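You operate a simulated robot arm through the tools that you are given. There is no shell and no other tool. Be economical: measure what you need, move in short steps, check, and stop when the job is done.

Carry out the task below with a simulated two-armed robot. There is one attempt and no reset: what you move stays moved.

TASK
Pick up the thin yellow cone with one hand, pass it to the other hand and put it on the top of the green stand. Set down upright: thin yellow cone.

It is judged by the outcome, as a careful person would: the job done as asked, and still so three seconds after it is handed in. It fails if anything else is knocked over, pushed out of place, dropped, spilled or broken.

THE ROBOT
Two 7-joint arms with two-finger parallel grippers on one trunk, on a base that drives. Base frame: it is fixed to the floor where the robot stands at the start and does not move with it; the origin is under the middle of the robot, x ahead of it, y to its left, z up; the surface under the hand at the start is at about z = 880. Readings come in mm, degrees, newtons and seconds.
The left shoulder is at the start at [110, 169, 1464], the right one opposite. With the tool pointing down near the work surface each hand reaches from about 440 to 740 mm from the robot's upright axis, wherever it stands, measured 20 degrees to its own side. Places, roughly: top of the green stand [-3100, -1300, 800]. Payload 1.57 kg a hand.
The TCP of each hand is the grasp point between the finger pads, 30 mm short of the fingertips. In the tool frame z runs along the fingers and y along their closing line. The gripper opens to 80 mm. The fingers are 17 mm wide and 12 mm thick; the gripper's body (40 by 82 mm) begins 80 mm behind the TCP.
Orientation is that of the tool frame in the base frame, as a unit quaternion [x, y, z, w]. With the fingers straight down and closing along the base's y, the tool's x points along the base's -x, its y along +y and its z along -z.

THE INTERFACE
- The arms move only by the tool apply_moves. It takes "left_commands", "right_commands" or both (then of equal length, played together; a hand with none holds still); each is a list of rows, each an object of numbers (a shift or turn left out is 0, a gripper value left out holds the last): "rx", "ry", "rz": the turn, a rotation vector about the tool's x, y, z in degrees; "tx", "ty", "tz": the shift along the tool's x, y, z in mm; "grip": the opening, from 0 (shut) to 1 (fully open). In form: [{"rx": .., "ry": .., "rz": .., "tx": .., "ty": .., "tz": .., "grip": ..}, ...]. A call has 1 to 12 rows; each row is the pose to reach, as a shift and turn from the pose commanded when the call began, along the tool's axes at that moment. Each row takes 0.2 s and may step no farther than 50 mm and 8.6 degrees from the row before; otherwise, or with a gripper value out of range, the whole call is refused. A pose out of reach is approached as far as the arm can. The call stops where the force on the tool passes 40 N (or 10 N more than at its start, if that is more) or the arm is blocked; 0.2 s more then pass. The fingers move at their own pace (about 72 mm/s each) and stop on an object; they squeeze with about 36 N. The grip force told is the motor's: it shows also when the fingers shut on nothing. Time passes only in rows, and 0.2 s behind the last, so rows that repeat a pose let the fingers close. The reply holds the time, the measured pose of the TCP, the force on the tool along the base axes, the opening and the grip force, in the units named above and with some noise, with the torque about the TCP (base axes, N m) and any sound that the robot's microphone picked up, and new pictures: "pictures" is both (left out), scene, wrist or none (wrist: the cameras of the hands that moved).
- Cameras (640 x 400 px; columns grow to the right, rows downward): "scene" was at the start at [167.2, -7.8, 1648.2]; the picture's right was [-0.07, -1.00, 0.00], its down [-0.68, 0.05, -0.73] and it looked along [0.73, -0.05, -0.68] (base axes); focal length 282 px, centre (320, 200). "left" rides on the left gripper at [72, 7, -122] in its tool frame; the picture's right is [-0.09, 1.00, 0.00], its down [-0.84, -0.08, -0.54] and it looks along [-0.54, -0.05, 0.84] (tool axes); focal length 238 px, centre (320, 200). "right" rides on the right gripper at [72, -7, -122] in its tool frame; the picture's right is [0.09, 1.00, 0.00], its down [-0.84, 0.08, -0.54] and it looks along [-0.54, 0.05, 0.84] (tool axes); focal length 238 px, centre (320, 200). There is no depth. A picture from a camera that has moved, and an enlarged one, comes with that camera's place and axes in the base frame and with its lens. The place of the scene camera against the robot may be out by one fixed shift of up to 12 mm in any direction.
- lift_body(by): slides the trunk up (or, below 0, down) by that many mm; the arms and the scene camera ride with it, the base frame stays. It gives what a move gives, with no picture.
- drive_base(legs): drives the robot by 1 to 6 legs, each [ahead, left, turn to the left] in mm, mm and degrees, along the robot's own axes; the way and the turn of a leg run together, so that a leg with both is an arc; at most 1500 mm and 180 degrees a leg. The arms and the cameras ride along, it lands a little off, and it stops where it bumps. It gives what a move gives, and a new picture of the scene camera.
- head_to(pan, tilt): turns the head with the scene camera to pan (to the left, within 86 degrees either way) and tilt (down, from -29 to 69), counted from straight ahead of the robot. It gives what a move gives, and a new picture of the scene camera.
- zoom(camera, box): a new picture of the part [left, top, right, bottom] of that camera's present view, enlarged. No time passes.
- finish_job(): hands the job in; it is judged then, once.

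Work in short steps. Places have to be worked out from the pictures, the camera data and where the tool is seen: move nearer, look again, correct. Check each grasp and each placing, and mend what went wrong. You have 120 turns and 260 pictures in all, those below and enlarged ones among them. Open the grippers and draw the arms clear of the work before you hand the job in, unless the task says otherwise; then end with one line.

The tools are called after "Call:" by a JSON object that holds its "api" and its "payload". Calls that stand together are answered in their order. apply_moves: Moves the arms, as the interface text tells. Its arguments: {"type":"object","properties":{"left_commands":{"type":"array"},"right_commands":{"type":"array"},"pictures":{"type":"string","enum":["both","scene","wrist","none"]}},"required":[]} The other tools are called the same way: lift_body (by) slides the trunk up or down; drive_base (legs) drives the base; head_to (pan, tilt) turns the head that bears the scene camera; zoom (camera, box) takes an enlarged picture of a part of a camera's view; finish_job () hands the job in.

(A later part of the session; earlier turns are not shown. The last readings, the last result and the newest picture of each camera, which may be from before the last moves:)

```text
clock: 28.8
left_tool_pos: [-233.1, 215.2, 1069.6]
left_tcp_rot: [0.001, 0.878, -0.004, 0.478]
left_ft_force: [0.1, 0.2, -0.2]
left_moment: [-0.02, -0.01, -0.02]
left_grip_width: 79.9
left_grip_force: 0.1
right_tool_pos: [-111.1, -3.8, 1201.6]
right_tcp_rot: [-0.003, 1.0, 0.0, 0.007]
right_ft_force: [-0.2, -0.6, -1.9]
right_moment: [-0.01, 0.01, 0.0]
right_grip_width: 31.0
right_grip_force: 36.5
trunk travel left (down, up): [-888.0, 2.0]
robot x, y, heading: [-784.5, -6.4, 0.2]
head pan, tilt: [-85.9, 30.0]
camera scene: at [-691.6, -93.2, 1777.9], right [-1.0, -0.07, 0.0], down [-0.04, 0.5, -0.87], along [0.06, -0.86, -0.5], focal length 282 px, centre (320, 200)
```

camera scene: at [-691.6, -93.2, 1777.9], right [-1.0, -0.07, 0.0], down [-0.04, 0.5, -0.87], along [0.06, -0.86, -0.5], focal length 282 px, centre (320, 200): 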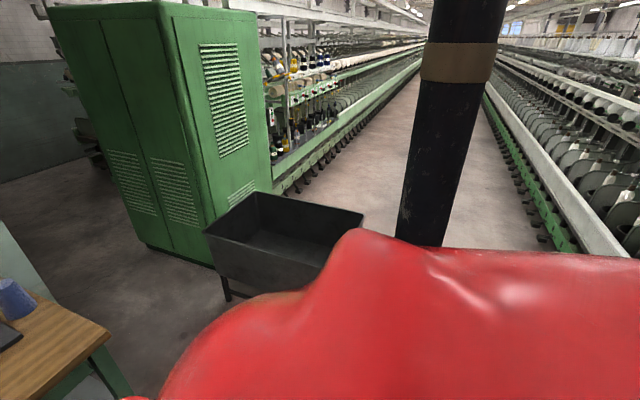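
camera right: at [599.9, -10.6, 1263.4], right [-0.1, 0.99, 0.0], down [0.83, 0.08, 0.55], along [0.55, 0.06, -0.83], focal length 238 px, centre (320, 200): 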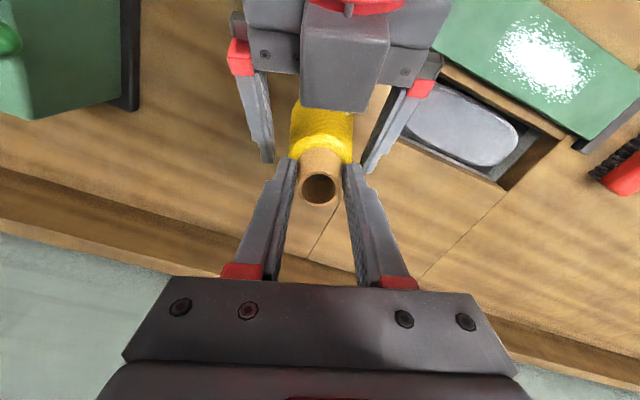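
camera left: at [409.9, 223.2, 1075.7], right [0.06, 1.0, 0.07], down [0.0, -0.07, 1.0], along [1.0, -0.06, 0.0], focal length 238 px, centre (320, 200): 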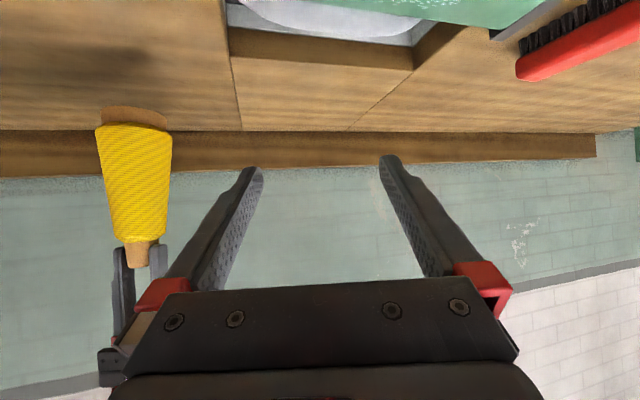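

A dark column stands fairly near on the right, within roughly 1.4 m, so I'll turn left, away from it. First a 90° turn left, then I'll look towards -x.

Call:
{"api": "drive_base", "payload": {"legs": [[0, 0, 90]]}}

Call:
{"api": "head_to", "payload": {"pan": 60, "tilt": 25}}

```text
clock: 33.0
left_tool_pos: [-996.9, 550.1, 1071.1]
left_tcp_rot: [-0.619, 0.623, 0.334, 0.342]
left_ft_force: [0.4, 0.3, 0.6]
left_moment: [0.0, -0.02, 0.02]
left_grip_width: 79.7
left_grip_force: 0.0
right_tool_pos: [-778.1, 669.5, 1202.6]
right_tcp_rot: [0.709, -0.706, -0.005, -0.004]
right_ft_force: [0.5, -0.1, 0.1]
right_moment: [0.0, 0.03, -0.01]
right_grip_width: 12.1
right_grip_force: 0.0
trunk travel left (down, up): [-888.0, 2.0]
robot x, y, heading: [-780.9, -0.7, 90.0]
head pan, tilt: [-85.9, 30.0]
camera scene: at [-688.9, 83.3, 1778.0], right [0.07, -1.0, 0.0], down [-0.5, -0.03, -0.87], along [0.86, 0.06, -0.5], focal length 282 px, centre (320, 200)
```

scene: 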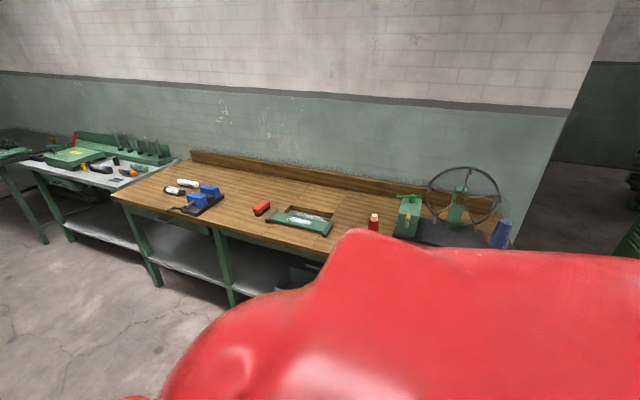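

```text
clock: 35.3
left_tool_pos: [-997.6, 550.9, 1070.0]
left_tcp_rot: [-0.619, 0.624, 0.334, 0.342]
left_ft_force: [1.4, 0.2, 0.2]
left_moment: [-0.01, 0.0, 0.0]
left_grip_width: 80.1
left_grip_force: 0.0
right_tool_pos: [-779.0, 669.8, 1202.3]
right_tcp_rot: [0.708, -0.706, -0.005, -0.005]
right_ft_force: [-0.1, 0.3, -0.1]
right_moment: [-0.01, 0.01, -0.02]
right_grip_width: 12.3
right_grip_force: 0.0
trunk travel left (down, up): [-888.0, 2.0]
robot x, y, heading: [-786.5, -0.7, 90.1]
head pan, tilt: [60.0, 25.0]
camera scene: at [-858.9, 123.5, 1785.9], right [0.5, 0.86, 0.0], down [0.37, -0.21, -0.91], along [-0.78, 0.46, -0.42], focal length 282 px, centre (320, 200)
```

scene: 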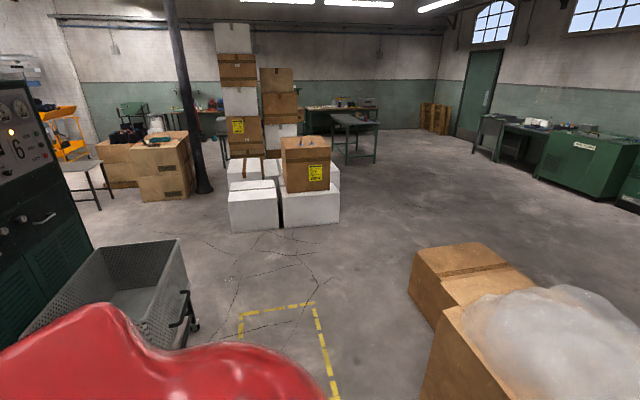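

The right gripper reads 12 mm with no force, so the cone slipped out during the turn. I'll look for it on the floor around the swept arc.

Call:
{"api": "head_to", "payload": {"pan": 0, "tilt": 55}}

Call:
{"api": "head_to", "payload": {"pan": -60, "tilt": 55}}

```text
clock: 36.6
left_tool_pos: [-997.1, 550.6, 1070.8]
left_tcp_rot: [-0.619, 0.624, 0.334, 0.342]
left_ft_force: [0.4, -0.2, -0.2]
left_moment: [-0.04, 0.01, 0.01]
left_grip_width: 80.1
left_grip_force: 0.2
right_tool_pos: [-778.2, 670.2, 1203.3]
right_tcp_rot: [0.708, -0.706, -0.005, -0.006]
right_ft_force: [0.5, -0.3, 0.3]
right_moment: [0.0, 0.02, 0.02]
right_grip_width: 11.8
right_grip_force: 0.0
trunk travel left (down, up): [-888.0, 2.0]
robot x, y, heading: [-784.7, -3.3, 90.1]
head pan, tilt: [0.0, 55.0]
camera scene: at [-779.1, 149.3, 1742.0], right [1.0, 0.0, 0.0], down [0.0, -0.82, -0.57], along [0.0, 0.57, -0.82], focal length 282 px, centre (320, 200)
```

scene: 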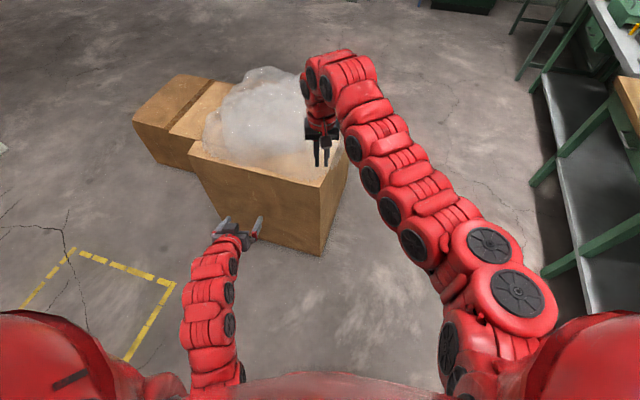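

```text
clock: 37.9
left_tool_pos: [-997.5, 550.2, 1070.6]
left_tcp_rot: [-0.619, 0.623, 0.334, 0.341]
left_ft_force: [-0.9, -0.7, -0.1]
left_moment: [0.04, -0.02, -0.03]
left_grip_width: 80.0
left_grip_force: 0.2
right_tool_pos: [-778.5, 670.4, 1202.2]
right_tcp_rot: [0.708, -0.706, -0.005, -0.005]
right_ft_force: [0.0, 0.0, -0.6]
right_moment: [-0.02, -0.03, 0.01]
right_grip_width: 11.9
right_grip_force: 0.0
trunk travel left (down, up): [-888.0, 2.0]
robot x, y, heading: [-784.9, -2.0, 89.9]
head pan, tilt: [-60.0, 55.0]
camera scene: at [-716.7, 113.1, 1741.9], right [0.5, -0.87, 0.0], down [-0.71, -0.41, -0.57], along [0.5, 0.29, -0.82], focal length 282 px, centre (320, 200)
```

scene: 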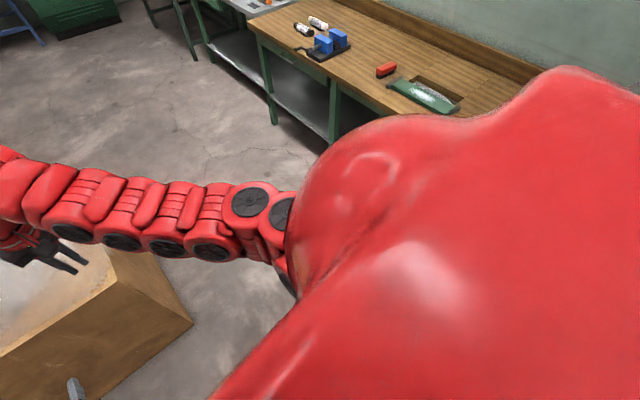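

A wrapped crate stands directly ahead under the hand. I'll zoom in on it and the hand.

Call:
{"api": "head_to", "payload": {"pan": 0, "tilt": 50}}

Call:
{"api": "zoom", "payload": {"camera": "scene", "box": [120, 60, 380, 260]}}

Call:
{"api": "zoom", "payload": {"camera": "right", "box": [0, 0, 640, 400]}}

Call:
{"api": "zoom", "payload": {"camera": "left", "box": [0, 0, 640, 400]}}

```text
clock: 39.2
left_tool_pos: [-997.2, 550.5, 1070.2]
left_tcp_rot: [-0.62, 0.623, 0.334, 0.341]
left_ft_force: [-0.8, 0.4, -0.2]
left_moment: [0.02, -0.03, 0.03]
left_grip_width: 80.0
left_grip_force: 0.2
right_tool_pos: [-777.1, 670.0, 1201.8]
right_tcp_rot: [0.709, -0.705, -0.005, -0.005]
right_ft_force: [0.5, 0.3, 0.6]
right_moment: [-0.02, 0.0, -0.01]
right_grip_width: 11.9
right_grip_force: 0.1
trunk travel left (down, up): [-888.0, 2.0]
robot x, y, heading: [-782.7, -1.8, 90.0]
head pan, tilt: [0.0, 50.0]
camera scene: at [-778.9, 154.1, 1748.4], right [1.0, 0.0, 0.0], down [0.0, -0.77, -0.64], along [0.0, 0.64, -0.77], focal length 282 px, centre (320, 200)
```

scene: 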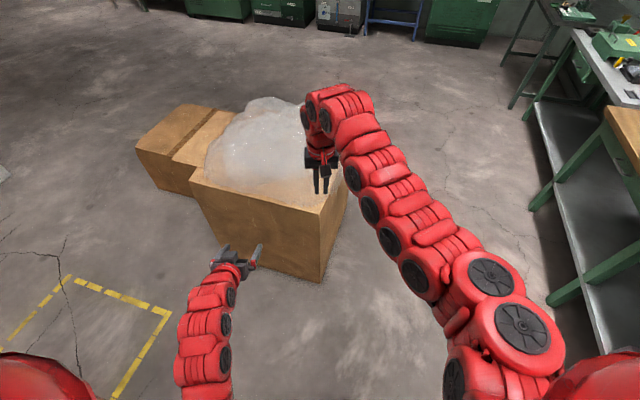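

```text
2.00 times, centred on (250, 160) of scene
camera zoom: at [-778.9, 154.1, 1748.4], right [1.0, 0.0, 0.0], down [0.0, -0.77, -0.64], along [0.0, 0.64, -0.77], focal length 565 px, centre (460, 280)
```

zoom: 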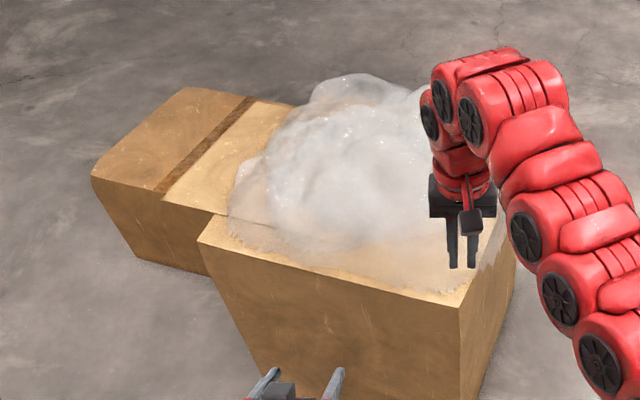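

```text
1.00 times, centred on (320, 200) of right (not enlarged: the box is as wide or as high as the picture)
camera zoom: at [-771.2, 595.8, 1323.4], right [-1.0, -0.1, 0.0], down [-0.08, 0.83, 0.55], along [-0.05, 0.55, -0.83], focal length 238 px, centre (320, 200)
```

zoom: 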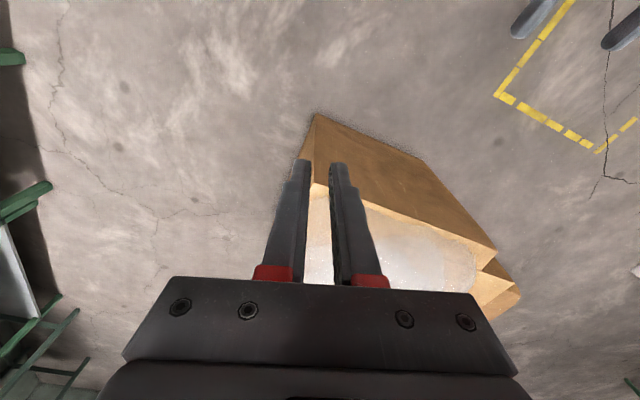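

```text
1.00 times, centred on (320, 200) of left (not enlarged: the box is as wide or as high as the picture)
camera zoom: at [-1005.3, 408.5, 1075.8], right [-1.0, 0.06, 0.07], down [0.07, 0.0, 1.0], along [0.06, 1.0, 0.0], focal length 238 px, centre (320, 200)
```

zoom: 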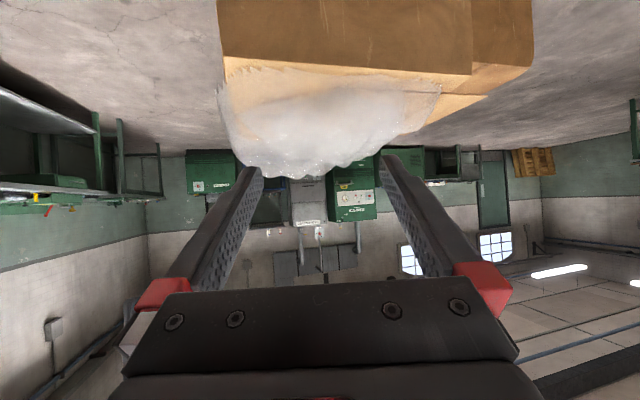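

The cone isn't in sight, and the right arm hides part of the floor. I back off 250 mm to keep the left hand clear of the wrapped pile, then turn right 45° to look over the floor where the hand swept.

Call:
{"api": "drive_base", "payload": {"legs": [[-250, 0, 0], [0, 0, -45]]}}

Call:
{"api": "head_to", "payload": {"pan": 30, "tilt": 50}}

```text
clock: 43.1
left_tool_pos: [-541.9, 289.5, 1070.2]
left_tcp_rot: [-0.331, 0.813, 0.177, 0.444]
left_ft_force: [0.2, -0.2, 0.0]
left_moment: [0.02, 0.04, -0.03]
left_grip_width: 80.0
left_grip_force: 0.1
right_tool_pos: [-303.2, 219.9, 1203.5]
right_tcp_rot: [-0.382, 0.924, 0.003, 0.006]
right_ft_force: [-0.1, 0.0, 0.9]
right_moment: [-0.02, -0.03, 0.06]
right_grip_width: 12.0
right_grip_force: 0.0
trunk travel left (down, up): [-888.0, 2.0]
robot x, y, heading: [-786.3, -248.5, 44.5]
head pan, tilt: [0.0, 50.0]
camera scene: at [-667.9, -140.3, 1748.4], right [0.7, -0.71, 0.0], down [-0.55, -0.54, -0.64], along [0.46, 0.45, -0.77], focal length 282 px, centre (320, 200)
```

scene: 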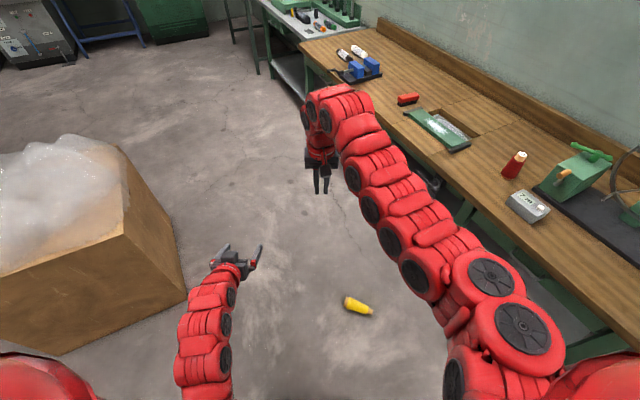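

```text
clock: 44.0
left_tool_pos: [-541.6, 290.8, 1070.4]
left_tcp_rot: [-0.332, 0.813, 0.177, 0.444]
left_ft_force: [0.6, -0.4, -0.1]
left_moment: [0.0, -0.03, 0.03]
left_grip_width: 79.8
left_grip_force: 0.0
right_tool_pos: [-302.2, 219.5, 1203.5]
right_tcp_rot: [-0.382, 0.924, 0.003, 0.007]
right_ft_force: [0.2, 0.3, 0.2]
right_moment: [-0.02, 0.0, 0.01]
right_grip_width: 12.0
right_grip_force: 0.1
trunk travel left (down, up): [-888.0, 2.0]
robot x, y, heading: [-781.3, -249.4, 44.5]
head pan, tilt: [30.0, 50.0]
camera scene: at [-702.1, -120.2, 1748.4], right [0.96, -0.27, 0.0], down [-0.21, -0.74, -0.64], along [0.17, 0.62, -0.77], focal length 282 px, centre (320, 200)
```

scene: 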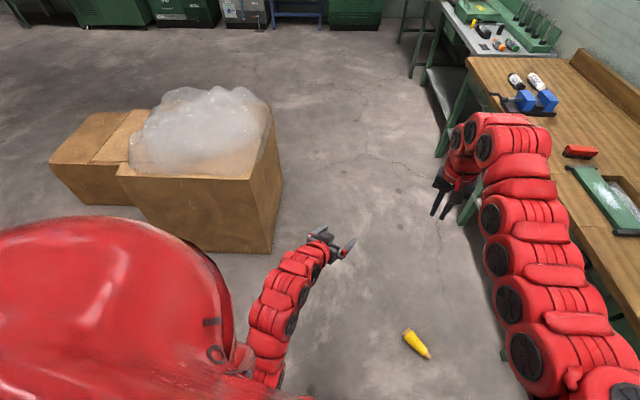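

Found it: the cone lies on the floor near (-69, 122). I'll enlarge it to see which way the neck points.

Call:
{"api": "zoom", "payload": {"camera": "scene", "box": [370, 310, 470, 380]}}

```text
5.71 times, centred on (420, 345) of scene
camera zoom: at [-702.1, -120.2, 1748.4], right [0.96, -0.27, 0.0], down [-0.21, -0.74, -0.64], along [0.17, 0.62, -0.77], focal length 1614 px, centre (-251, -629)
```

zoom: 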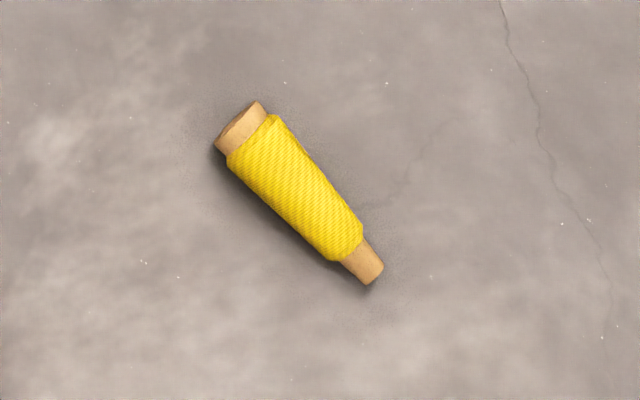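

The cone is intact, lying with its neck pointing along about (0.41, -0.91). I'll place the robot so it faces heading -30° with the cone ahead and slightly left. The left hand can then grip it from above and pitch it upright.

Call:
{"api": "drive_base", "payload": {"legs": [[0, 0, -75], [-122, 518, 0]]}}

Call:
{"api": "head_to", "payload": {"pan": 5, "tilt": 60}}

```text
clock: 50.3
left_tool_pos: [-43.1, 149.6, 1070.3]
left_tcp_rot: [0.236, 0.846, -0.132, 0.459]
left_ft_force: [-0.7, -0.3, 0.2]
left_moment: [-0.03, 0.0, 0.02]
left_grip_width: 80.0
left_grip_force: 0.0
right_tool_pos: [-53.1, -99.1, 1202.4]
right_tcp_rot: [0.265, 0.964, -0.001, 0.007]
right_ft_force: [0.1, 0.1, -0.6]
right_moment: [-0.02, -0.03, 0.01]
right_grip_width: 11.8
right_grip_force: 0.0
trunk travel left (down, up): [-888.0, 2.0]
robot x, y, heading: [-624.7, 251.8, -31.0]
head pan, tilt: [30.0, 50.0]
camera scene: at [-476.9, 205.3, 1748.4], right [-0.02, -1.0, 0.0], down [-0.77, 0.01, -0.64], along [0.64, -0.01, -0.77], focal length 282 px, centre (320, 200)
```

scene: 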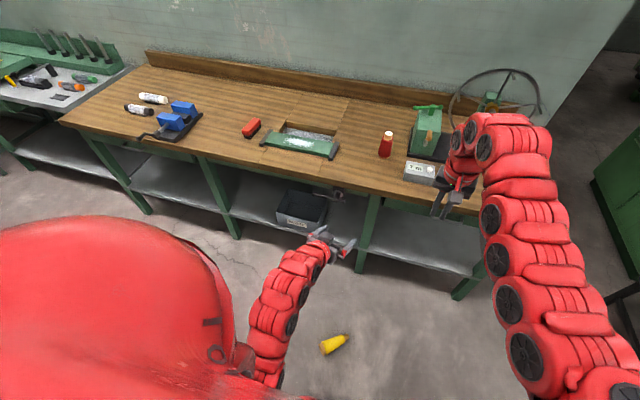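

```text
clock: 51.2
left_tool_pos: [-42.4, 151.5, 1070.8]
left_tcp_rot: [0.237, 0.846, -0.133, 0.459]
left_ft_force: [0.3, 0.3, 0.1]
left_moment: [0.01, 0.01, -0.01]
left_grip_width: 80.1
left_grip_force: 0.0
right_tool_pos: [-53.8, -98.2, 1202.3]
right_tcp_rot: [0.265, 0.964, -0.002, 0.007]
right_ft_force: [-0.5, 0.5, 0.0]
right_moment: [0.02, 0.02, -0.02]
right_grip_width: 12.0
right_grip_force: 0.1
trunk travel left (down, up): [-888.0, 2.0]
robot x, y, heading: [-629.0, 247.3, -31.2]
head pan, tilt: [5.0, 60.0]
camera scene: at [-493.7, 178.3, 1735.9], right [-0.44, -0.9, 0.0], down [-0.78, 0.38, -0.5], along [0.45, -0.22, -0.87], focal length 282 px, centre (320, 200)
```

scene: 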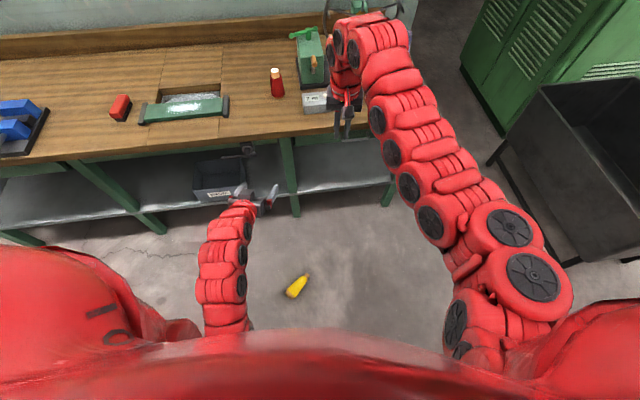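

The bench edge stays about 300 mm beyond both hands, so the trunk can come down. I lower it 650 mm and look again from nearer.

Call:
{"api": "lift_body", "payload": {"by": -650}}

Call:
{"api": "zoom", "payload": {"camera": "scene", "box": [160, 150, 460, 350]}}

Call:
{"api": "zoom", "payload": {"camera": "left", "box": [0, 0, 640, 400]}}

```text
refused: -650 is not a number from -400 to 400
```

```text
2.00 times, centred on (310, 250) of scene
camera zoom: at [-493.7, 178.3, 1735.9], right [-0.44, -0.9, 0.0], down [-0.78, 0.38, -0.5], along [0.45, -0.22, -0.87], focal length 565 px, centre (340, 100)
```

zoom: 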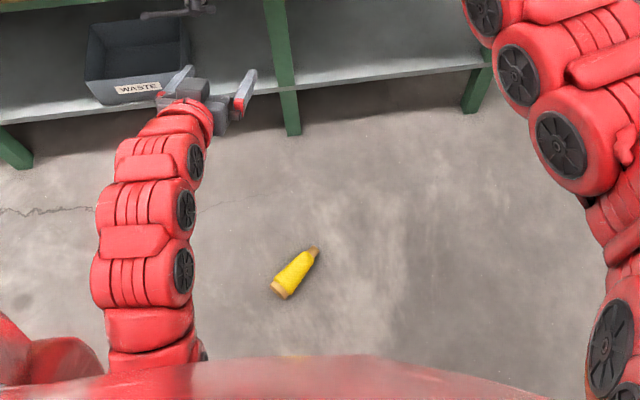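

```text
1.00 times, centred on (320, 200) of left (not enlarged: the box is as wide or as high as the picture)
camera zoom: at [-160.2, 230.2, 1075.9], right [0.56, 0.82, 0.07], down [-0.04, -0.06, 1.0], along [0.83, -0.56, 0.0], focal length 238 px, centre (320, 200)
```

zoom: 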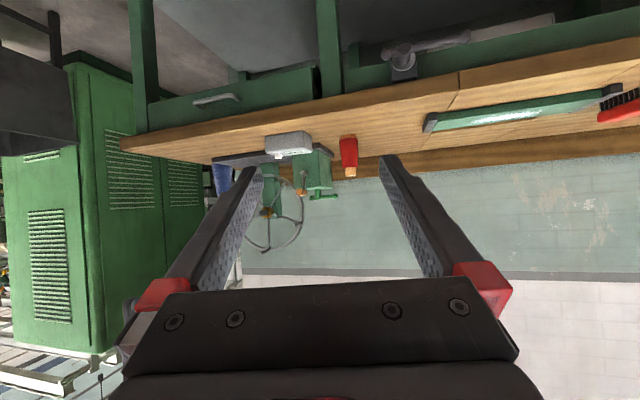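

The limit is 400 mm a call, so I lower it in two steps.

Call:
{"api": "lift_body", "payload": {"by": -400}}

Call:
{"api": "lift_body", "payload": {"by": -270}}

Call:
{"api": "head_to", "payload": {"pan": 10, "tilt": 55}}

```text
clock: 55.1
left_tool_pos: [-42.5, 151.3, 668.6]
left_tcp_rot: [0.237, 0.846, -0.132, 0.459]
left_ft_force: [-0.1, 0.0, 0.0]
left_moment: [-0.01, 0.01, -0.02]
left_grip_width: 80.2
left_grip_force: 0.0
right_tool_pos: [-52.5, -99.0, 802.9]
right_tcp_rot: [0.265, 0.964, -0.002, 0.007]
right_ft_force: [0.4, -0.9, -0.5]
right_moment: [-0.03, 0.02, 0.02]
right_grip_width: 11.9
right_grip_force: 0.1
trunk travel left (down, up): [-488.0, 402.0]
robot x, y, heading: [-626.3, 249.6, -30.8]
head pan, tilt: [5.0, 60.0]
```

```text
clock: 57.8
left_tool_pos: [-43.8, 151.5, 400.7]
left_tcp_rot: [0.237, 0.846, -0.132, 0.459]
left_ft_force: [0.2, -0.1, -0.6]
left_moment: [-0.01, 0.01, 0.0]
left_grip_width: 80.0
left_grip_force: 0.1
right_tool_pos: [-52.5, -98.6, 532.8]
right_tcp_rot: [0.265, 0.964, -0.002, 0.007]
right_ft_force: [-0.2, 0.7, 0.4]
right_moment: [-0.01, -0.01, 0.0]
right_grip_width: 12.1
right_grip_force: 0.0
trunk travel left (down, up): [-218.0, 672.0]
robot x, y, heading: [-624.8, 252.1, -31.0]
head pan, tilt: [5.0, 60.0]
```

```text
clock: 58.5
left_tool_pos: [-42.5, 151.1, 400.1]
left_tcp_rot: [0.236, 0.845, -0.133, 0.46]
left_ft_force: [-0.1, 0.2, 0.5]
left_moment: [-0.02, -0.01, -0.02]
left_grip_width: 80.0
left_grip_force: 0.0
right_tool_pos: [-54.0, -99.4, 532.1]
right_tcp_rot: [0.264, 0.964, -0.001, 0.007]
right_ft_force: [0.5, 0.4, -0.3]
right_moment: [0.0, 0.01, 0.0]
right_grip_width: 12.2
right_grip_force: 0.1
trunk travel left (down, up): [-218.0, 672.0]
robot x, y, heading: [-623.8, 249.7, -30.9]
head pan, tilt: [10.0, 55.0]
camera scene: at [-486.4, 181.7, 1071.9], right [-0.36, -0.93, 0.0], down [-0.76, 0.29, -0.57], along [0.53, -0.21, -0.82], focal length 282 px, centre (320, 200)
```

scene: 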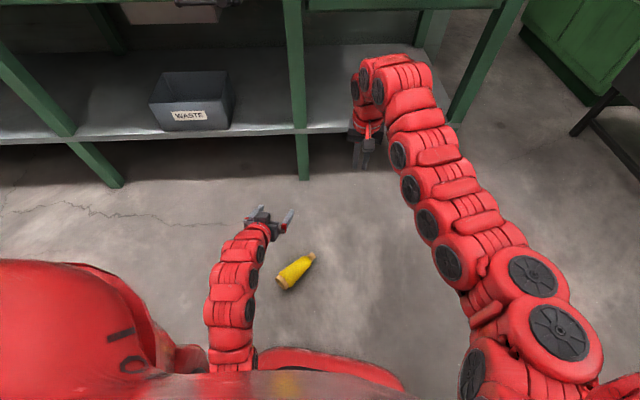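

The lying cone runs from its base (-116, 184) to its neck (-50, 40). I swing the left hand from its forward pitch to pointing 20° back past vertical, so the later uprighting stays within easy pitch.

Call:
{"api": "apply_moves", "payload": {"left_commands": [{"ry": 7.7}, {"ry": 15.4}, {"ry": 23.1}, {"ry": 30.8}, {"ry": 38.5}, {"ry": 46.2}, {"ry": 53.9}, {"ry": 61.6}, {"ry": 69.3}, {"ry": 77}, {"ry": 77}]}}

```text
clock: 60.9
left_tool_pos: [-42.8, 148.3, 399.9]
left_tcp_rot: [0.268, 0.948, 0.043, -0.168]
left_ft_force: [0.1, -0.7, 0.4]
left_moment: [0.01, 0.01, -0.02]
left_grip_width: 79.9
left_grip_force: 0.1
left hand out of reach, approached as far as the arm can: row 4, 8, 9
right_tool_pos: [-54.6, -99.4, 533.0]
right_tcp_rot: [0.266, 0.964, -0.001, 0.007]
right_ft_force: [0.3, 0.3, 0.3]
right_moment: [0.0, 0.03, -0.02]
right_grip_width: 11.9
right_grip_force: 0.0
trunk travel left (down, up): [-218.0, 672.0]
robot x, y, heading: [-624.6, 247.0, -30.9]
head pan, tilt: [10.0, 55.0]
camera scene: at [-487.1, 181.0, 1072.0], right [-0.36, -0.93, 0.0], down [-0.76, 0.29, -0.57], along [0.54, -0.21, -0.82], focal length 282 px, centre (320, 200)
camera left: at [-61.6, 167.9, 538.9], right [0.59, 0.8, -0.04], down [0.79, -0.57, 0.22], along [0.16, -0.16, -0.97], focal length 238 px, centre (320, 200)
```

scene: 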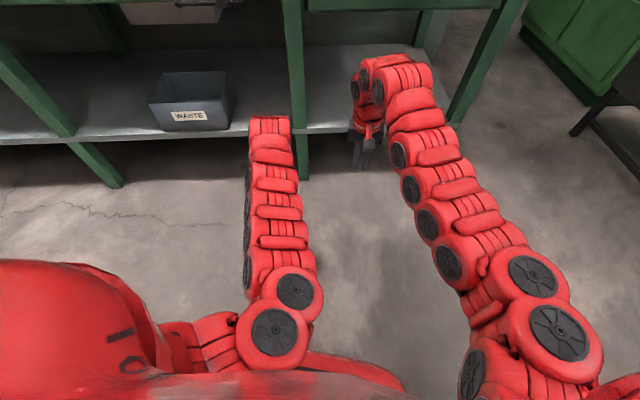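
left: 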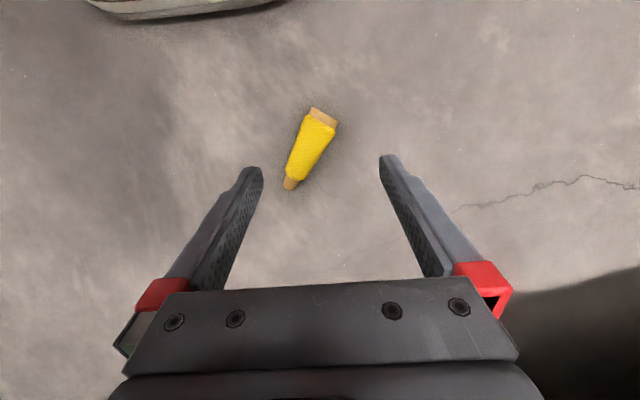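

The left camera agrees on the cone's position, with its axis heading about -64°. I yaw the hand to line up and shift towards it; then drive 50 mm ahead and lower the trunk for reach.

Call:
{"api": "apply_moves", "payload": {"left_commands": [{"rx": -2.3, "rz": 6.2, "tx": 8, "ty": -13, "tz": 3}, {"rx": -4.5, "rz": 12.4, "tx": 17, "ty": -26, "tz": 6}, {"rx": -6.8, "rz": 18.6, "tx": 25, "ty": -39, "tz": 9}, {"rx": -9, "rz": 24.8, "tx": 33, "ty": -52, "tz": 12}, {"rx": -11.3, "rz": 31, "tx": 42, "ty": -65, "tz": 16}, {"rx": -11.3, "rz": 31, "tx": 42, "ty": -65, "tz": 16}], "pictures": "none"}}

Call:
{"api": "drive_base", "payload": {"legs": [[50, 0, 0]]}}

Call:
{"api": "lift_body", "payload": {"by": -180}}

Call:
{"api": "zoom", "payload": {"camera": "left", "box": [0, 0, 640, 400]}}

```text
clock: 62.3
left_tool_pos: [-96.7, 103.4, 386.5]
left_tcp_rot: [0.526, 0.833, 0.089, -0.146]
left_ft_force: [0.2, -0.3, -0.7]
left_moment: [0.02, 0.0, -0.04]
left_grip_width: 80.0
left_grip_force: 0.0
left hand out of reach, approached as far as the arm can: row 1, 3, 4, 5, 6
right_tool_pos: [-53.8, -98.3, 532.6]
right_tcp_rot: [0.265, 0.964, -0.003, 0.007]
right_ft_force: [-0.2, 0.0, 0.1]
right_moment: [0.0, -0.01, -0.03]
right_grip_width: 11.8
right_grip_force: 0.2
trunk travel left (down, up): [-218.0, 672.0]
robot x, y, heading: [-623.3, 248.2, -30.9]
head pan, tilt: [10.0, 55.0]
```

```text
clock: 63.2
left_tool_pos: [-54.1, 76.6, 385.9]
left_tcp_rot: [0.526, 0.833, 0.09, -0.147]
left_ft_force: [-0.4, -0.5, 0.6]
left_moment: [0.04, 0.0, 0.02]
left_grip_width: 79.9
left_grip_force: 0.0
right_tool_pos: [-10.4, -125.1, 531.2]
right_tcp_rot: [0.265, 0.964, -0.002, 0.006]
right_ft_force: [0.4, 0.0, -0.5]
right_moment: [-0.02, 0.01, -0.01]
right_grip_width: 12.1
right_grip_force: 0.1
trunk travel left (down, up): [-218.0, 672.0]
robot x, y, heading: [-581.6, 224.0, -31.3]
head pan, tilt: [10.0, 55.0]
camera scene: at [-443.8, 156.0, 1071.8], right [-0.36, -0.93, 0.0], down [-0.76, 0.29, -0.57], along [0.53, -0.21, -0.82], focal length 282 px, centre (320, 200)
```

scene: 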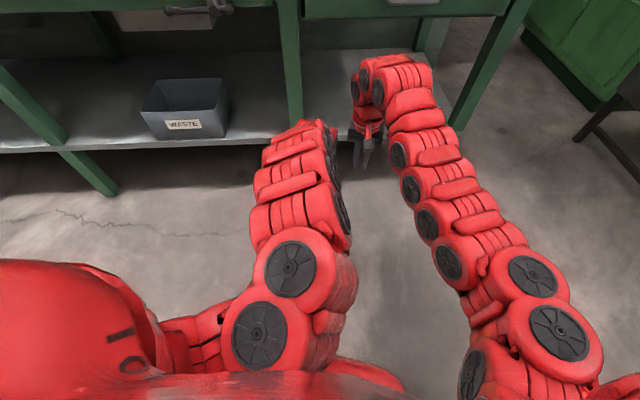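

```text
clock: 65.2
left_tool_pos: [-54.6, 77.7, 206.3]
left_tcp_rot: [0.525, 0.833, 0.09, -0.148]
left_ft_force: [0.3, -0.5, -0.2]
left_moment: [0.0, 0.0, 0.03]
left_grip_width: 80.1
left_grip_force: 0.1
right_tool_pos: [-10.3, -124.4, 353.4]
right_tcp_rot: [0.265, 0.964, -0.002, 0.007]
right_ft_force: [-0.9, 0.0, -0.3]
right_moment: [0.0, 0.01, 0.0]
right_grip_width: 12.0
right_grip_force: 0.0
trunk travel left (down, up): [-38.0, 852.0]
robot x, y, heading: [-584.1, 221.8, -31.2]
head pan, tilt: [10.0, 55.0]
```

```text
1.00 times, centred on (320, 200) of left (not enlarged: the box is as wide or as high as the picture)
camera zoom: at [-59.6, 105.3, 345.1], right [0.94, 0.35, -0.04], down [0.35, -0.91, 0.23], along [0.05, -0.22, -0.97], focal length 238 px, centre (320, 200)
```

zoom: 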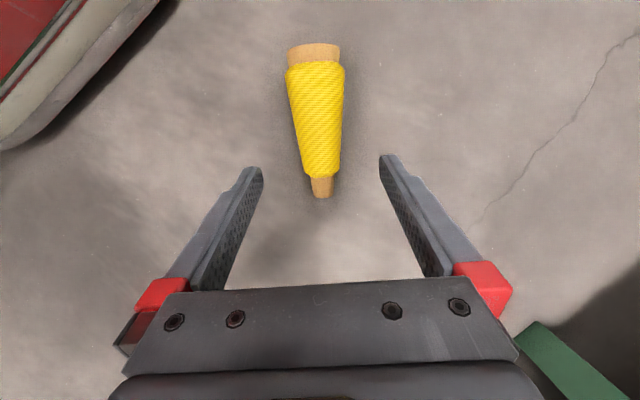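

The cone is now squarely in view, axis heading -66.6°, base (-112, 200), neck end (-43, 41). I trim the yaw and come down to z 110 over the grasp point (-73, 108).

Call:
{"api": "apply_moves", "payload": {"left_commands": [{"rx": -0.4, "rz": 1, "ty": -1, "tz": 34}, {"rx": -0.7, "rz": 2.1, "ty": -2, "tz": 68}, {"rx": -0.7, "rz": 2.1, "ty": -2.7, "tz": 102}, {"rx": -0.7, "rz": 2.1, "ty": -2.7, "tz": 102}]}}

```text
clock: 66.2
left_tool_pos: [-72.5, 109.7, 110.8]
left_tcp_rot: [0.542, 0.822, 0.092, -0.146]
left_ft_force: [1.1, 0.3, 0.8]
left_moment: [0.01, 0.0, 0.0]
left_grip_width: 80.1
left_grip_force: 0.1
right_tool_pos: [-10.7, -124.4, 351.7]
right_tcp_rot: [0.264, 0.965, -0.001, 0.006]
right_ft_force: [-0.6, 0.8, -0.8]
right_moment: [0.01, 0.02, 0.02]
right_grip_width: 11.9
right_grip_force: 0.2
trunk travel left (down, up): [-38.0, 852.0]
robot x, y, heading: [-584.3, 225.7, -30.9]
head pan, tilt: [10.0, 55.0]
camera scene: at [-444.3, 156.3, 891.9], right [-0.36, -0.93, 0.0], down [-0.76, 0.29, -0.57], along [0.54, -0.21, -0.82], focal length 282 px, centre (320, 200)
camera left: at [-75.9, 136.3, 250.1], right [0.95, 0.32, -0.04], down [0.32, -0.92, 0.23], along [0.04, -0.23, -0.97], focal length 238 px, centre (320, 200)
```

scene: 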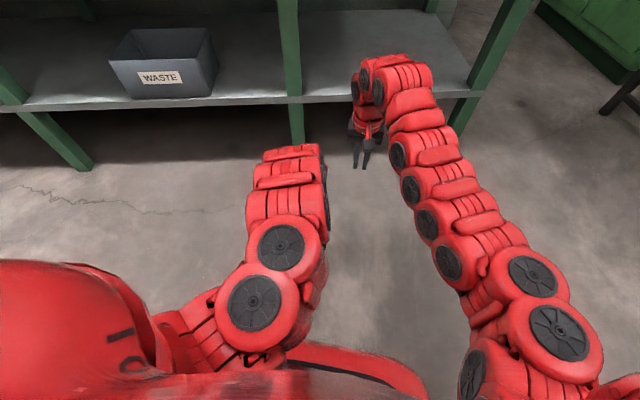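
left: 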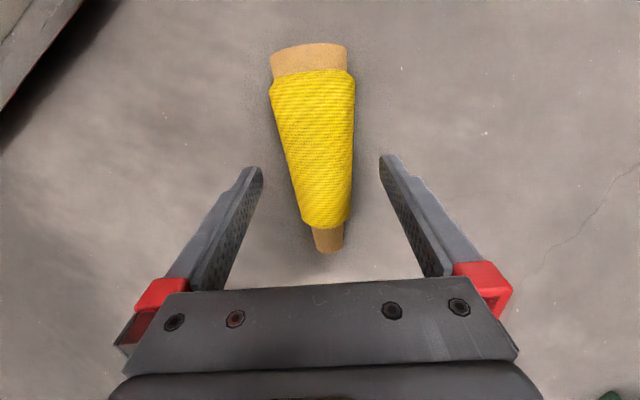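

The alignment is good: the axis is parallel to the fingers' plane and offset under 2 mm. Descending straight down to z 38.

Call:
{"api": "apply_moves", "payload": {"left_commands": [{"tx": -10, "ty": -1.5, "tz": 28}, {"tx": -20, "ty": -1.5, "tz": 55}, {"tx": -25, "ty": -1.5, "tz": 68}, {"tx": -25, "ty": -1.5, "tz": 68}], "pictures": "wrist"}}

```text
clock: 67.2
left_tool_pos: [-75.1, 107.6, 38.4]
left_tcp_rot: [0.541, 0.823, 0.093, -0.145]
left_ft_force: [0.5, 0.0, -0.3]
left_moment: [0.01, 0.0, -0.04]
left_grip_width: 79.9
left_grip_force: 0.0
right_tool_pos: [-11.5, -124.8, 353.0]
right_tcp_rot: [0.264, 0.964, -0.002, 0.007]
right_ft_force: [-0.4, -0.4, -0.7]
right_moment: [0.01, 0.04, 0.01]
right_grip_width: 12.1
right_grip_force: 0.0
trunk travel left (down, up): [-38.0, 852.0]
robot x, y, heading: [-582.5, 228.0, -31.1]
head pan, tilt: [10.0, 55.0]
camera left: at [-78.3, 134.4, 176.6], right [0.95, 0.32, -0.04], down [0.32, -0.92, 0.23], along [0.04, -0.23, -0.97], focal length 238 px, centre (320, 200)
```

left: 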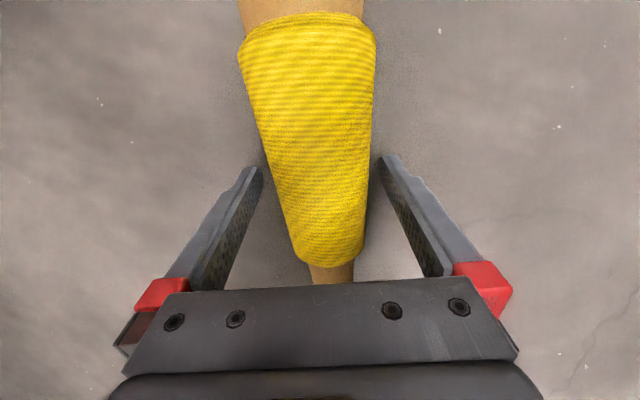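

The fingers straddle the body without contact. Closing the left gripper.

Call:
{"api": "apply_moves", "payload": {"left_commands": [{"grip": 0.7}, {"grip": 0.4}, {"grip": 0.2}, {"grip": 0.2}], "pictures": "wrist"}}

```text
clock: 68.2
left_tool_pos: [-75.2, 108.7, 37.7]
left_tcp_rot: [0.541, 0.824, 0.091, -0.144]
left_ft_force: [-0.4, -0.3, 1.0]
left_moment: [-0.03, 0.0, -0.02]
left_grip_width: 58.8
left_grip_force: 35.8
right_tool_pos: [-11.7, -124.7, 353.6]
right_tcp_rot: [0.265, 0.964, -0.002, 0.007]
right_ft_force: [-0.6, -0.3, 0.5]
right_moment: [-0.01, -0.03, 0.01]
right_grip_width: 12.0
right_grip_force: 0.0
trunk travel left (down, up): [-38.0, 852.0]
robot x, y, heading: [-581.0, 224.1, -31.1]
head pan, tilt: [10.0, 55.0]
camera left: at [-78.1, 134.4, 176.8], right [0.95, 0.32, -0.04], down [0.32, -0.92, 0.23], along [0.04, -0.23, -0.97], focal length 238 px, centre (320, 200)
```

left: 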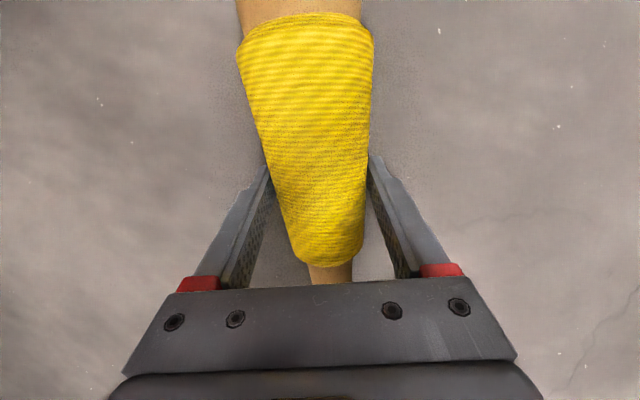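

Gripped at 59 mm. I lift with the trunk and check it stays in hand.

Call:
{"api": "lift_body", "payload": {"by": 250}}

Call:
{"api": "zoom", "payload": {"camera": "left", "box": [0, 0, 640, 400]}}

```text
clock: 70.8
left_tool_pos: [-74.3, 107.4, 287.7]
left_tcp_rot: [0.541, 0.823, 0.092, -0.145]
left_ft_force: [-0.1, -0.4, -2.1]
left_moment: [-0.01, -0.01, 0.0]
left_grip_width: 58.5
left_grip_force: 36.1
right_tool_pos: [-11.1, -124.8, 603.3]
right_tcp_rot: [0.265, 0.964, -0.001, 0.006]
right_ft_force: [0.2, -0.6, -0.4]
right_moment: [0.0, 0.01, 0.01]
right_grip_width: 12.4
right_grip_force: 0.2
trunk travel left (down, up): [-288.0, 602.0]
robot x, y, heading: [-589.0, 226.8, -30.9]
head pan, tilt: [10.0, 55.0]
```

```text
1.00 times, centred on (320, 200) of left (not enlarged: the box is as wide or as high as the picture)
camera zoom: at [-78.0, 134.4, 426.7], right [0.95, 0.32, -0.04], down [0.32, -0.92, 0.23], along [0.04, -0.23, -0.97], focal length 238 px, centre (320, 200)
```

zoom: 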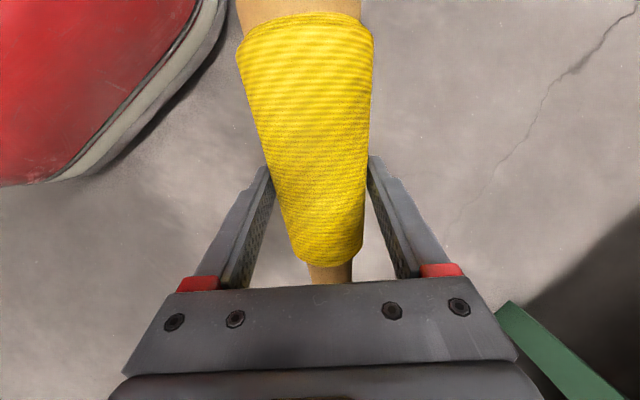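

The cone is held well. I now pitch the hand forward 95° to bring the cone upright, raising it 100 mm meanwhile.

Call:
{"api": "apply_moves", "payload": {"left_commands": [{"ry": -7.9, "tx": 3, "tz": -8}, {"ry": -15.8, "tx": 6, "tz": -16}, {"ry": -23.8, "tx": 8, "tz": -24}, {"ry": -31.7, "tx": 11, "tz": -31}, {"ry": -39.6, "tx": 14, "tz": -39}, {"ry": -47.5, "tx": 17, "tz": -47}, {"ry": -55.4, "tx": 20, "tz": -55}, {"ry": -63.3, "tx": 23, "tz": -63}, {"ry": -71.3, "tx": 25, "tz": -71}, {"ry": -79.2, "tx": 28, "tz": -78}, {"ry": -87.1, "tx": 31, "tz": -86}, {"ry": -95, "tx": 34, "tz": -94}]}}

```text
clock: 73.4
left_tool_pos: [-13.8, 163.9, 371.5]
left_tcp_rot: [0.436, 0.66, -0.34, 0.508]
left_ft_force: [0.1, 0.6, -1.4]
left_moment: [-0.03, 0.0, -0.01]
left_grip_width: 58.0
left_grip_force: 35.8
left hand out of reach, approached as far as the arm can: row 3, 4, 5, 6, 7, 8, 9, 10, 11, 12
right_tool_pos: [-10.6, -123.7, 601.6]
right_tcp_rot: [0.265, 0.964, -0.002, 0.006]
right_ft_force: [0.0, -0.1, 0.3]
right_moment: [-0.02, -0.01, -0.01]
right_grip_width: 11.8
right_grip_force: 0.1
trunk travel left (down, up): [-288.0, 602.0]
robot x, y, heading: [-581.7, 225.9, -31.1]
head pan, tilt: [10.0, 55.0]
camera scene: at [-443.8, 156.3, 1142.0], right [-0.36, -0.93, 0.0], down [-0.76, 0.29, -0.57], along [0.53, -0.21, -0.82], focal length 282 px, centre (320, 200)
camera left: at [-60.1, 291.7, 332.9], right [0.93, 0.36, 0.08], down [-0.19, 0.26, 0.95], along [0.32, -0.89, 0.31], focal length 238 px, centre (320, 200)
```

scene: 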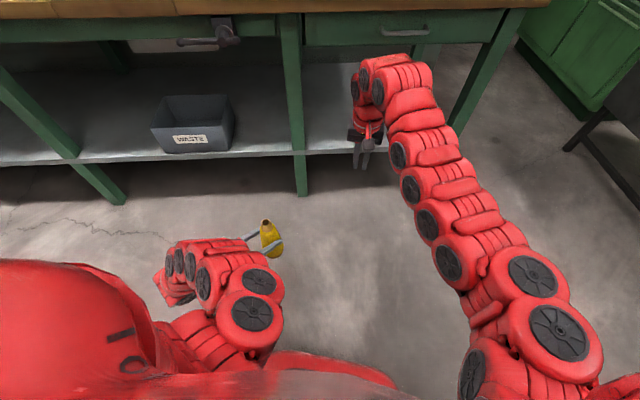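
left: 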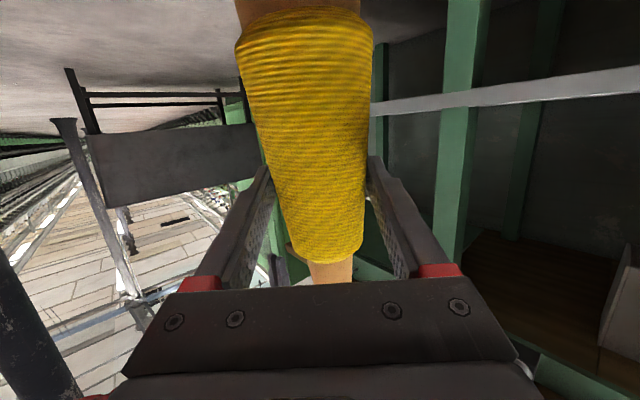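

The cone is nearly upright. I'll check its uprightness by enlarging the scene and right-hand views.

Call:
{"api": "zoom", "payload": {"camera": "scene", "box": [220, 200, 320, 280]}}

Call:
{"api": "zoom", "payload": {"camera": "right", "box": [0, 0, 640, 400]}}

```text
5.00 times, centred on (270, 240) of scene
camera zoom: at [-443.8, 156.3, 1142.0], right [-0.36, -0.93, 0.0], down [-0.76, 0.29, -0.57], along [0.53, -0.21, -0.82], focal length 1413 px, centre (570, 0)
```

zoom: 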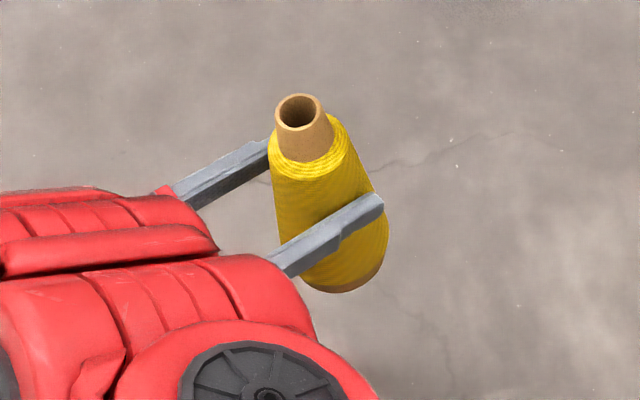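

```text
1.00 times, centred on (320, 200) of right (not enlarged: the box is as wide or as high as the picture)
camera zoom: at [-77.9, -94.1, 723.4], right [0.43, 0.9, 0.0], down [0.75, -0.36, 0.55], along [0.5, -0.24, -0.83], focal length 238 px, centre (320, 200)
```

zoom: 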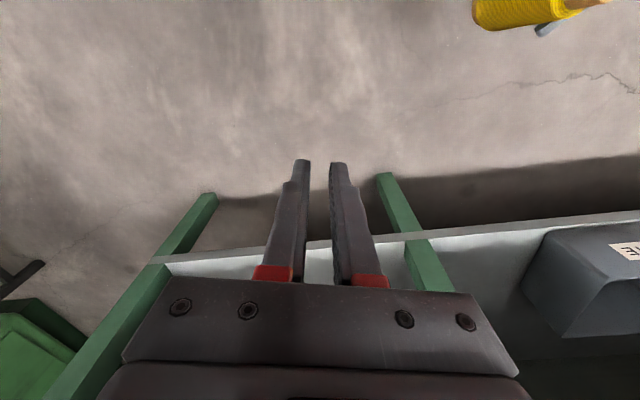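

It is upright within about a degree sideways. Next I bring the cone to the middle in front of the robot for a second handover, moving the right hand aside and opening it.

Call:
{"api": "apply_moves", "payload": {"left_commands": [{"tx": -20.7, "ty": -14.5, "tz": 26.8}, {"tx": -41.3, "ty": -29, "tz": 53.7}, {"tx": -62, "ty": -43.5, "tz": 80.5}, {"tx": -82.7, "ty": -58, "tz": 107}, {"tx": -103, "ty": -72.5, "tz": 134}, {"tx": -124, "ty": -87, "tz": 161}, {"tx": -124, "ty": -87, "tz": 161}], "right_commands": [{"ty": -20, "grip": 0.8}, {"ty": -40}, {"ty": -60}, {"ty": -80}, {"ty": -100}, {"ty": -120}, {"ty": -120}]}}

```text
clock: 75.0
left_tool_pos: [-16.0, -54.2, 396.2]
left_tcp_rot: [0.433, 0.662, -0.338, 0.51]
left_ft_force: [-0.2, 0.7, -1.9]
left_moment: [0.03, 0.02, 0.03]
left_grip_width: 58.1
left_grip_force: 35.7
left hand out of reach, approached as far as the arm can: row 1, 2, 3, 4, 5, 6, 7
right_tool_pos: [-72.8, -230.5, 603.4]
right_tcp_rot: [0.264, 0.964, -0.002, 0.007]
right_ft_force: [-0.1, -0.1, -0.4]
right_moment: [0.01, -0.01, -0.02]
right_grip_width: 64.2
right_grip_force: 0.2
trunk travel left (down, up): [-288.0, 602.0]
robot x, y, heading: [-584.4, 224.9, -31.4]
head pan, tilt: [10.0, 55.0]
camera scene: at [-443.8, 156.4, 1141.9], right [-0.36, -0.93, 0.0], down [-0.76, 0.29, -0.57], along [0.53, -0.21, -0.82], focal length 282 px, centre (320, 200)
camera right: at [-139.7, -197.2, 723.1], right [0.43, 0.9, 0.0], down [0.75, -0.36, 0.55], along [0.5, -0.24, -0.83], focal length 238 px, centre (320, 200)
camera left: at [-63.1, 72.5, 357.4], right [0.92, 0.37, 0.08], down [-0.19, 0.26, 0.95], along [0.33, -0.89, 0.31], focal length 238 px, centre (320, 200)
```

scene: 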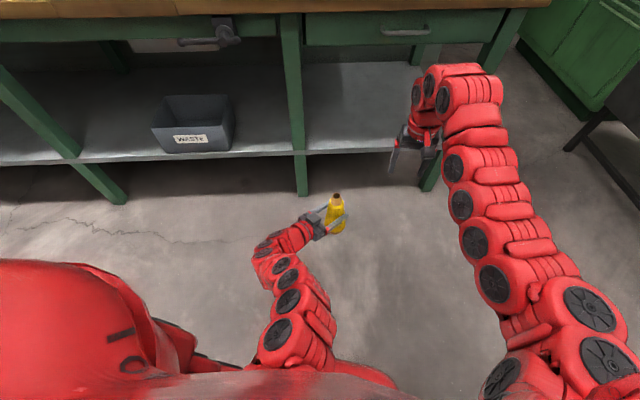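
right: 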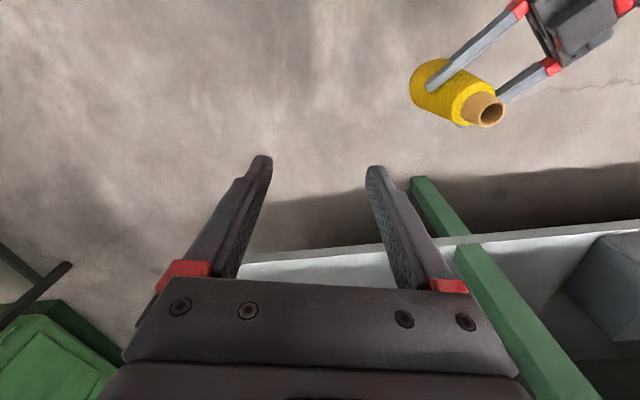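
left: 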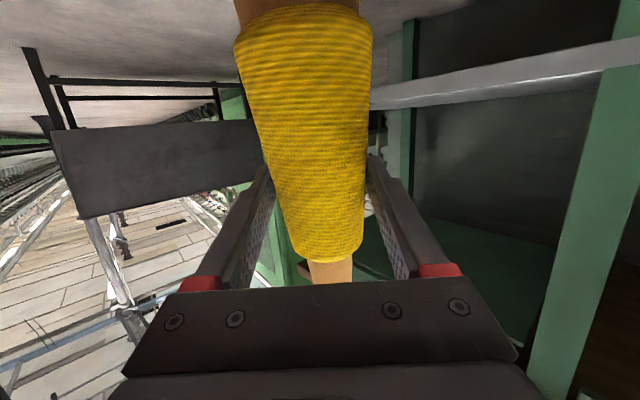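

The right camera shows the cone upright within about 2°, axis near (-7, -64), top near z 472. I bring the right hand over the neck, staying above it.

Call:
{"api": "apply_moves", "payload": {"right_commands": [{"tx": 6, "ty": 35, "tz": 5}, {"tx": 11, "ty": 70, "tz": 10}, {"tx": 17, "ty": 105, "tz": 20}, {"tx": 22, "ty": 140, "tz": 30}, {"tx": 28, "ty": 175, "tz": 43}, {"tx": 28, "ty": 175, "tz": 43}]}}

```text
clock: 76.4
left_tool_pos: [-16.0, -54.8, 397.3]
left_tcp_rot: [0.432, 0.663, -0.336, 0.51]
left_ft_force: [0.2, -0.6, -1.8]
left_moment: [0.02, 0.03, -0.04]
left_grip_width: 57.9
left_grip_force: 35.9
right_tool_pos: [-6.4, -62.4, 558.0]
right_tcp_rot: [0.264, 0.965, -0.002, 0.007]
right_ft_force: [0.1, -0.8, -0.1]
right_moment: [-0.02, -0.02, 0.0]
right_grip_width: 64.1
right_grip_force: 0.0
trunk travel left (down, up): [-288.0, 602.0]
robot x, y, heading: [-584.2, 227.9, -30.9]
head pan, tilt: [10.0, 55.0]
camera scene: at [-444.1, 156.3, 1141.9], right [-0.36, -0.93, 0.0], down [-0.76, 0.29, -0.57], along [0.54, -0.21, -0.82], focal length 282 px, centre (320, 200)
camera right: at [-72.8, -31.4, 680.4], right [0.43, 0.9, 0.0], down [0.75, -0.36, 0.55], along [0.5, -0.24, -0.83], focal length 238 px, centre (320, 200)
```

scene: 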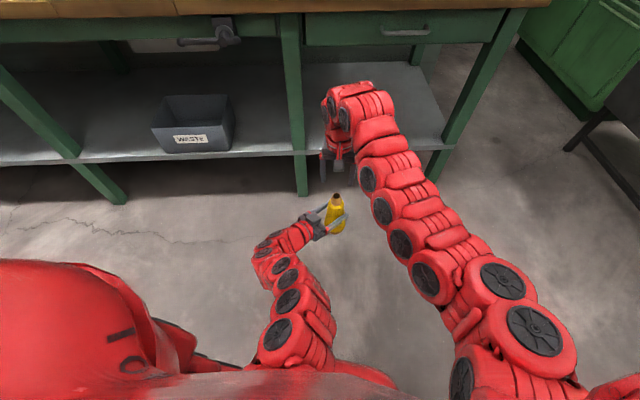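
right: 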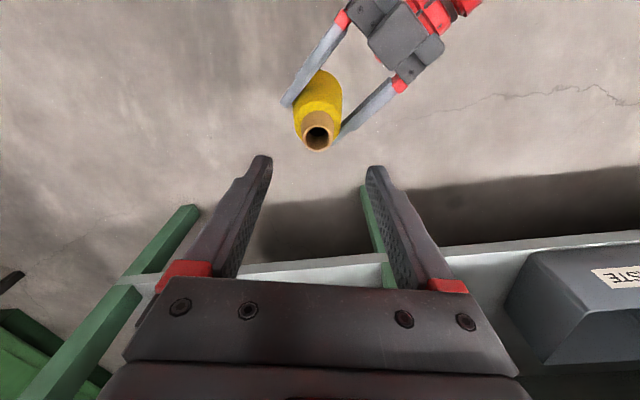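

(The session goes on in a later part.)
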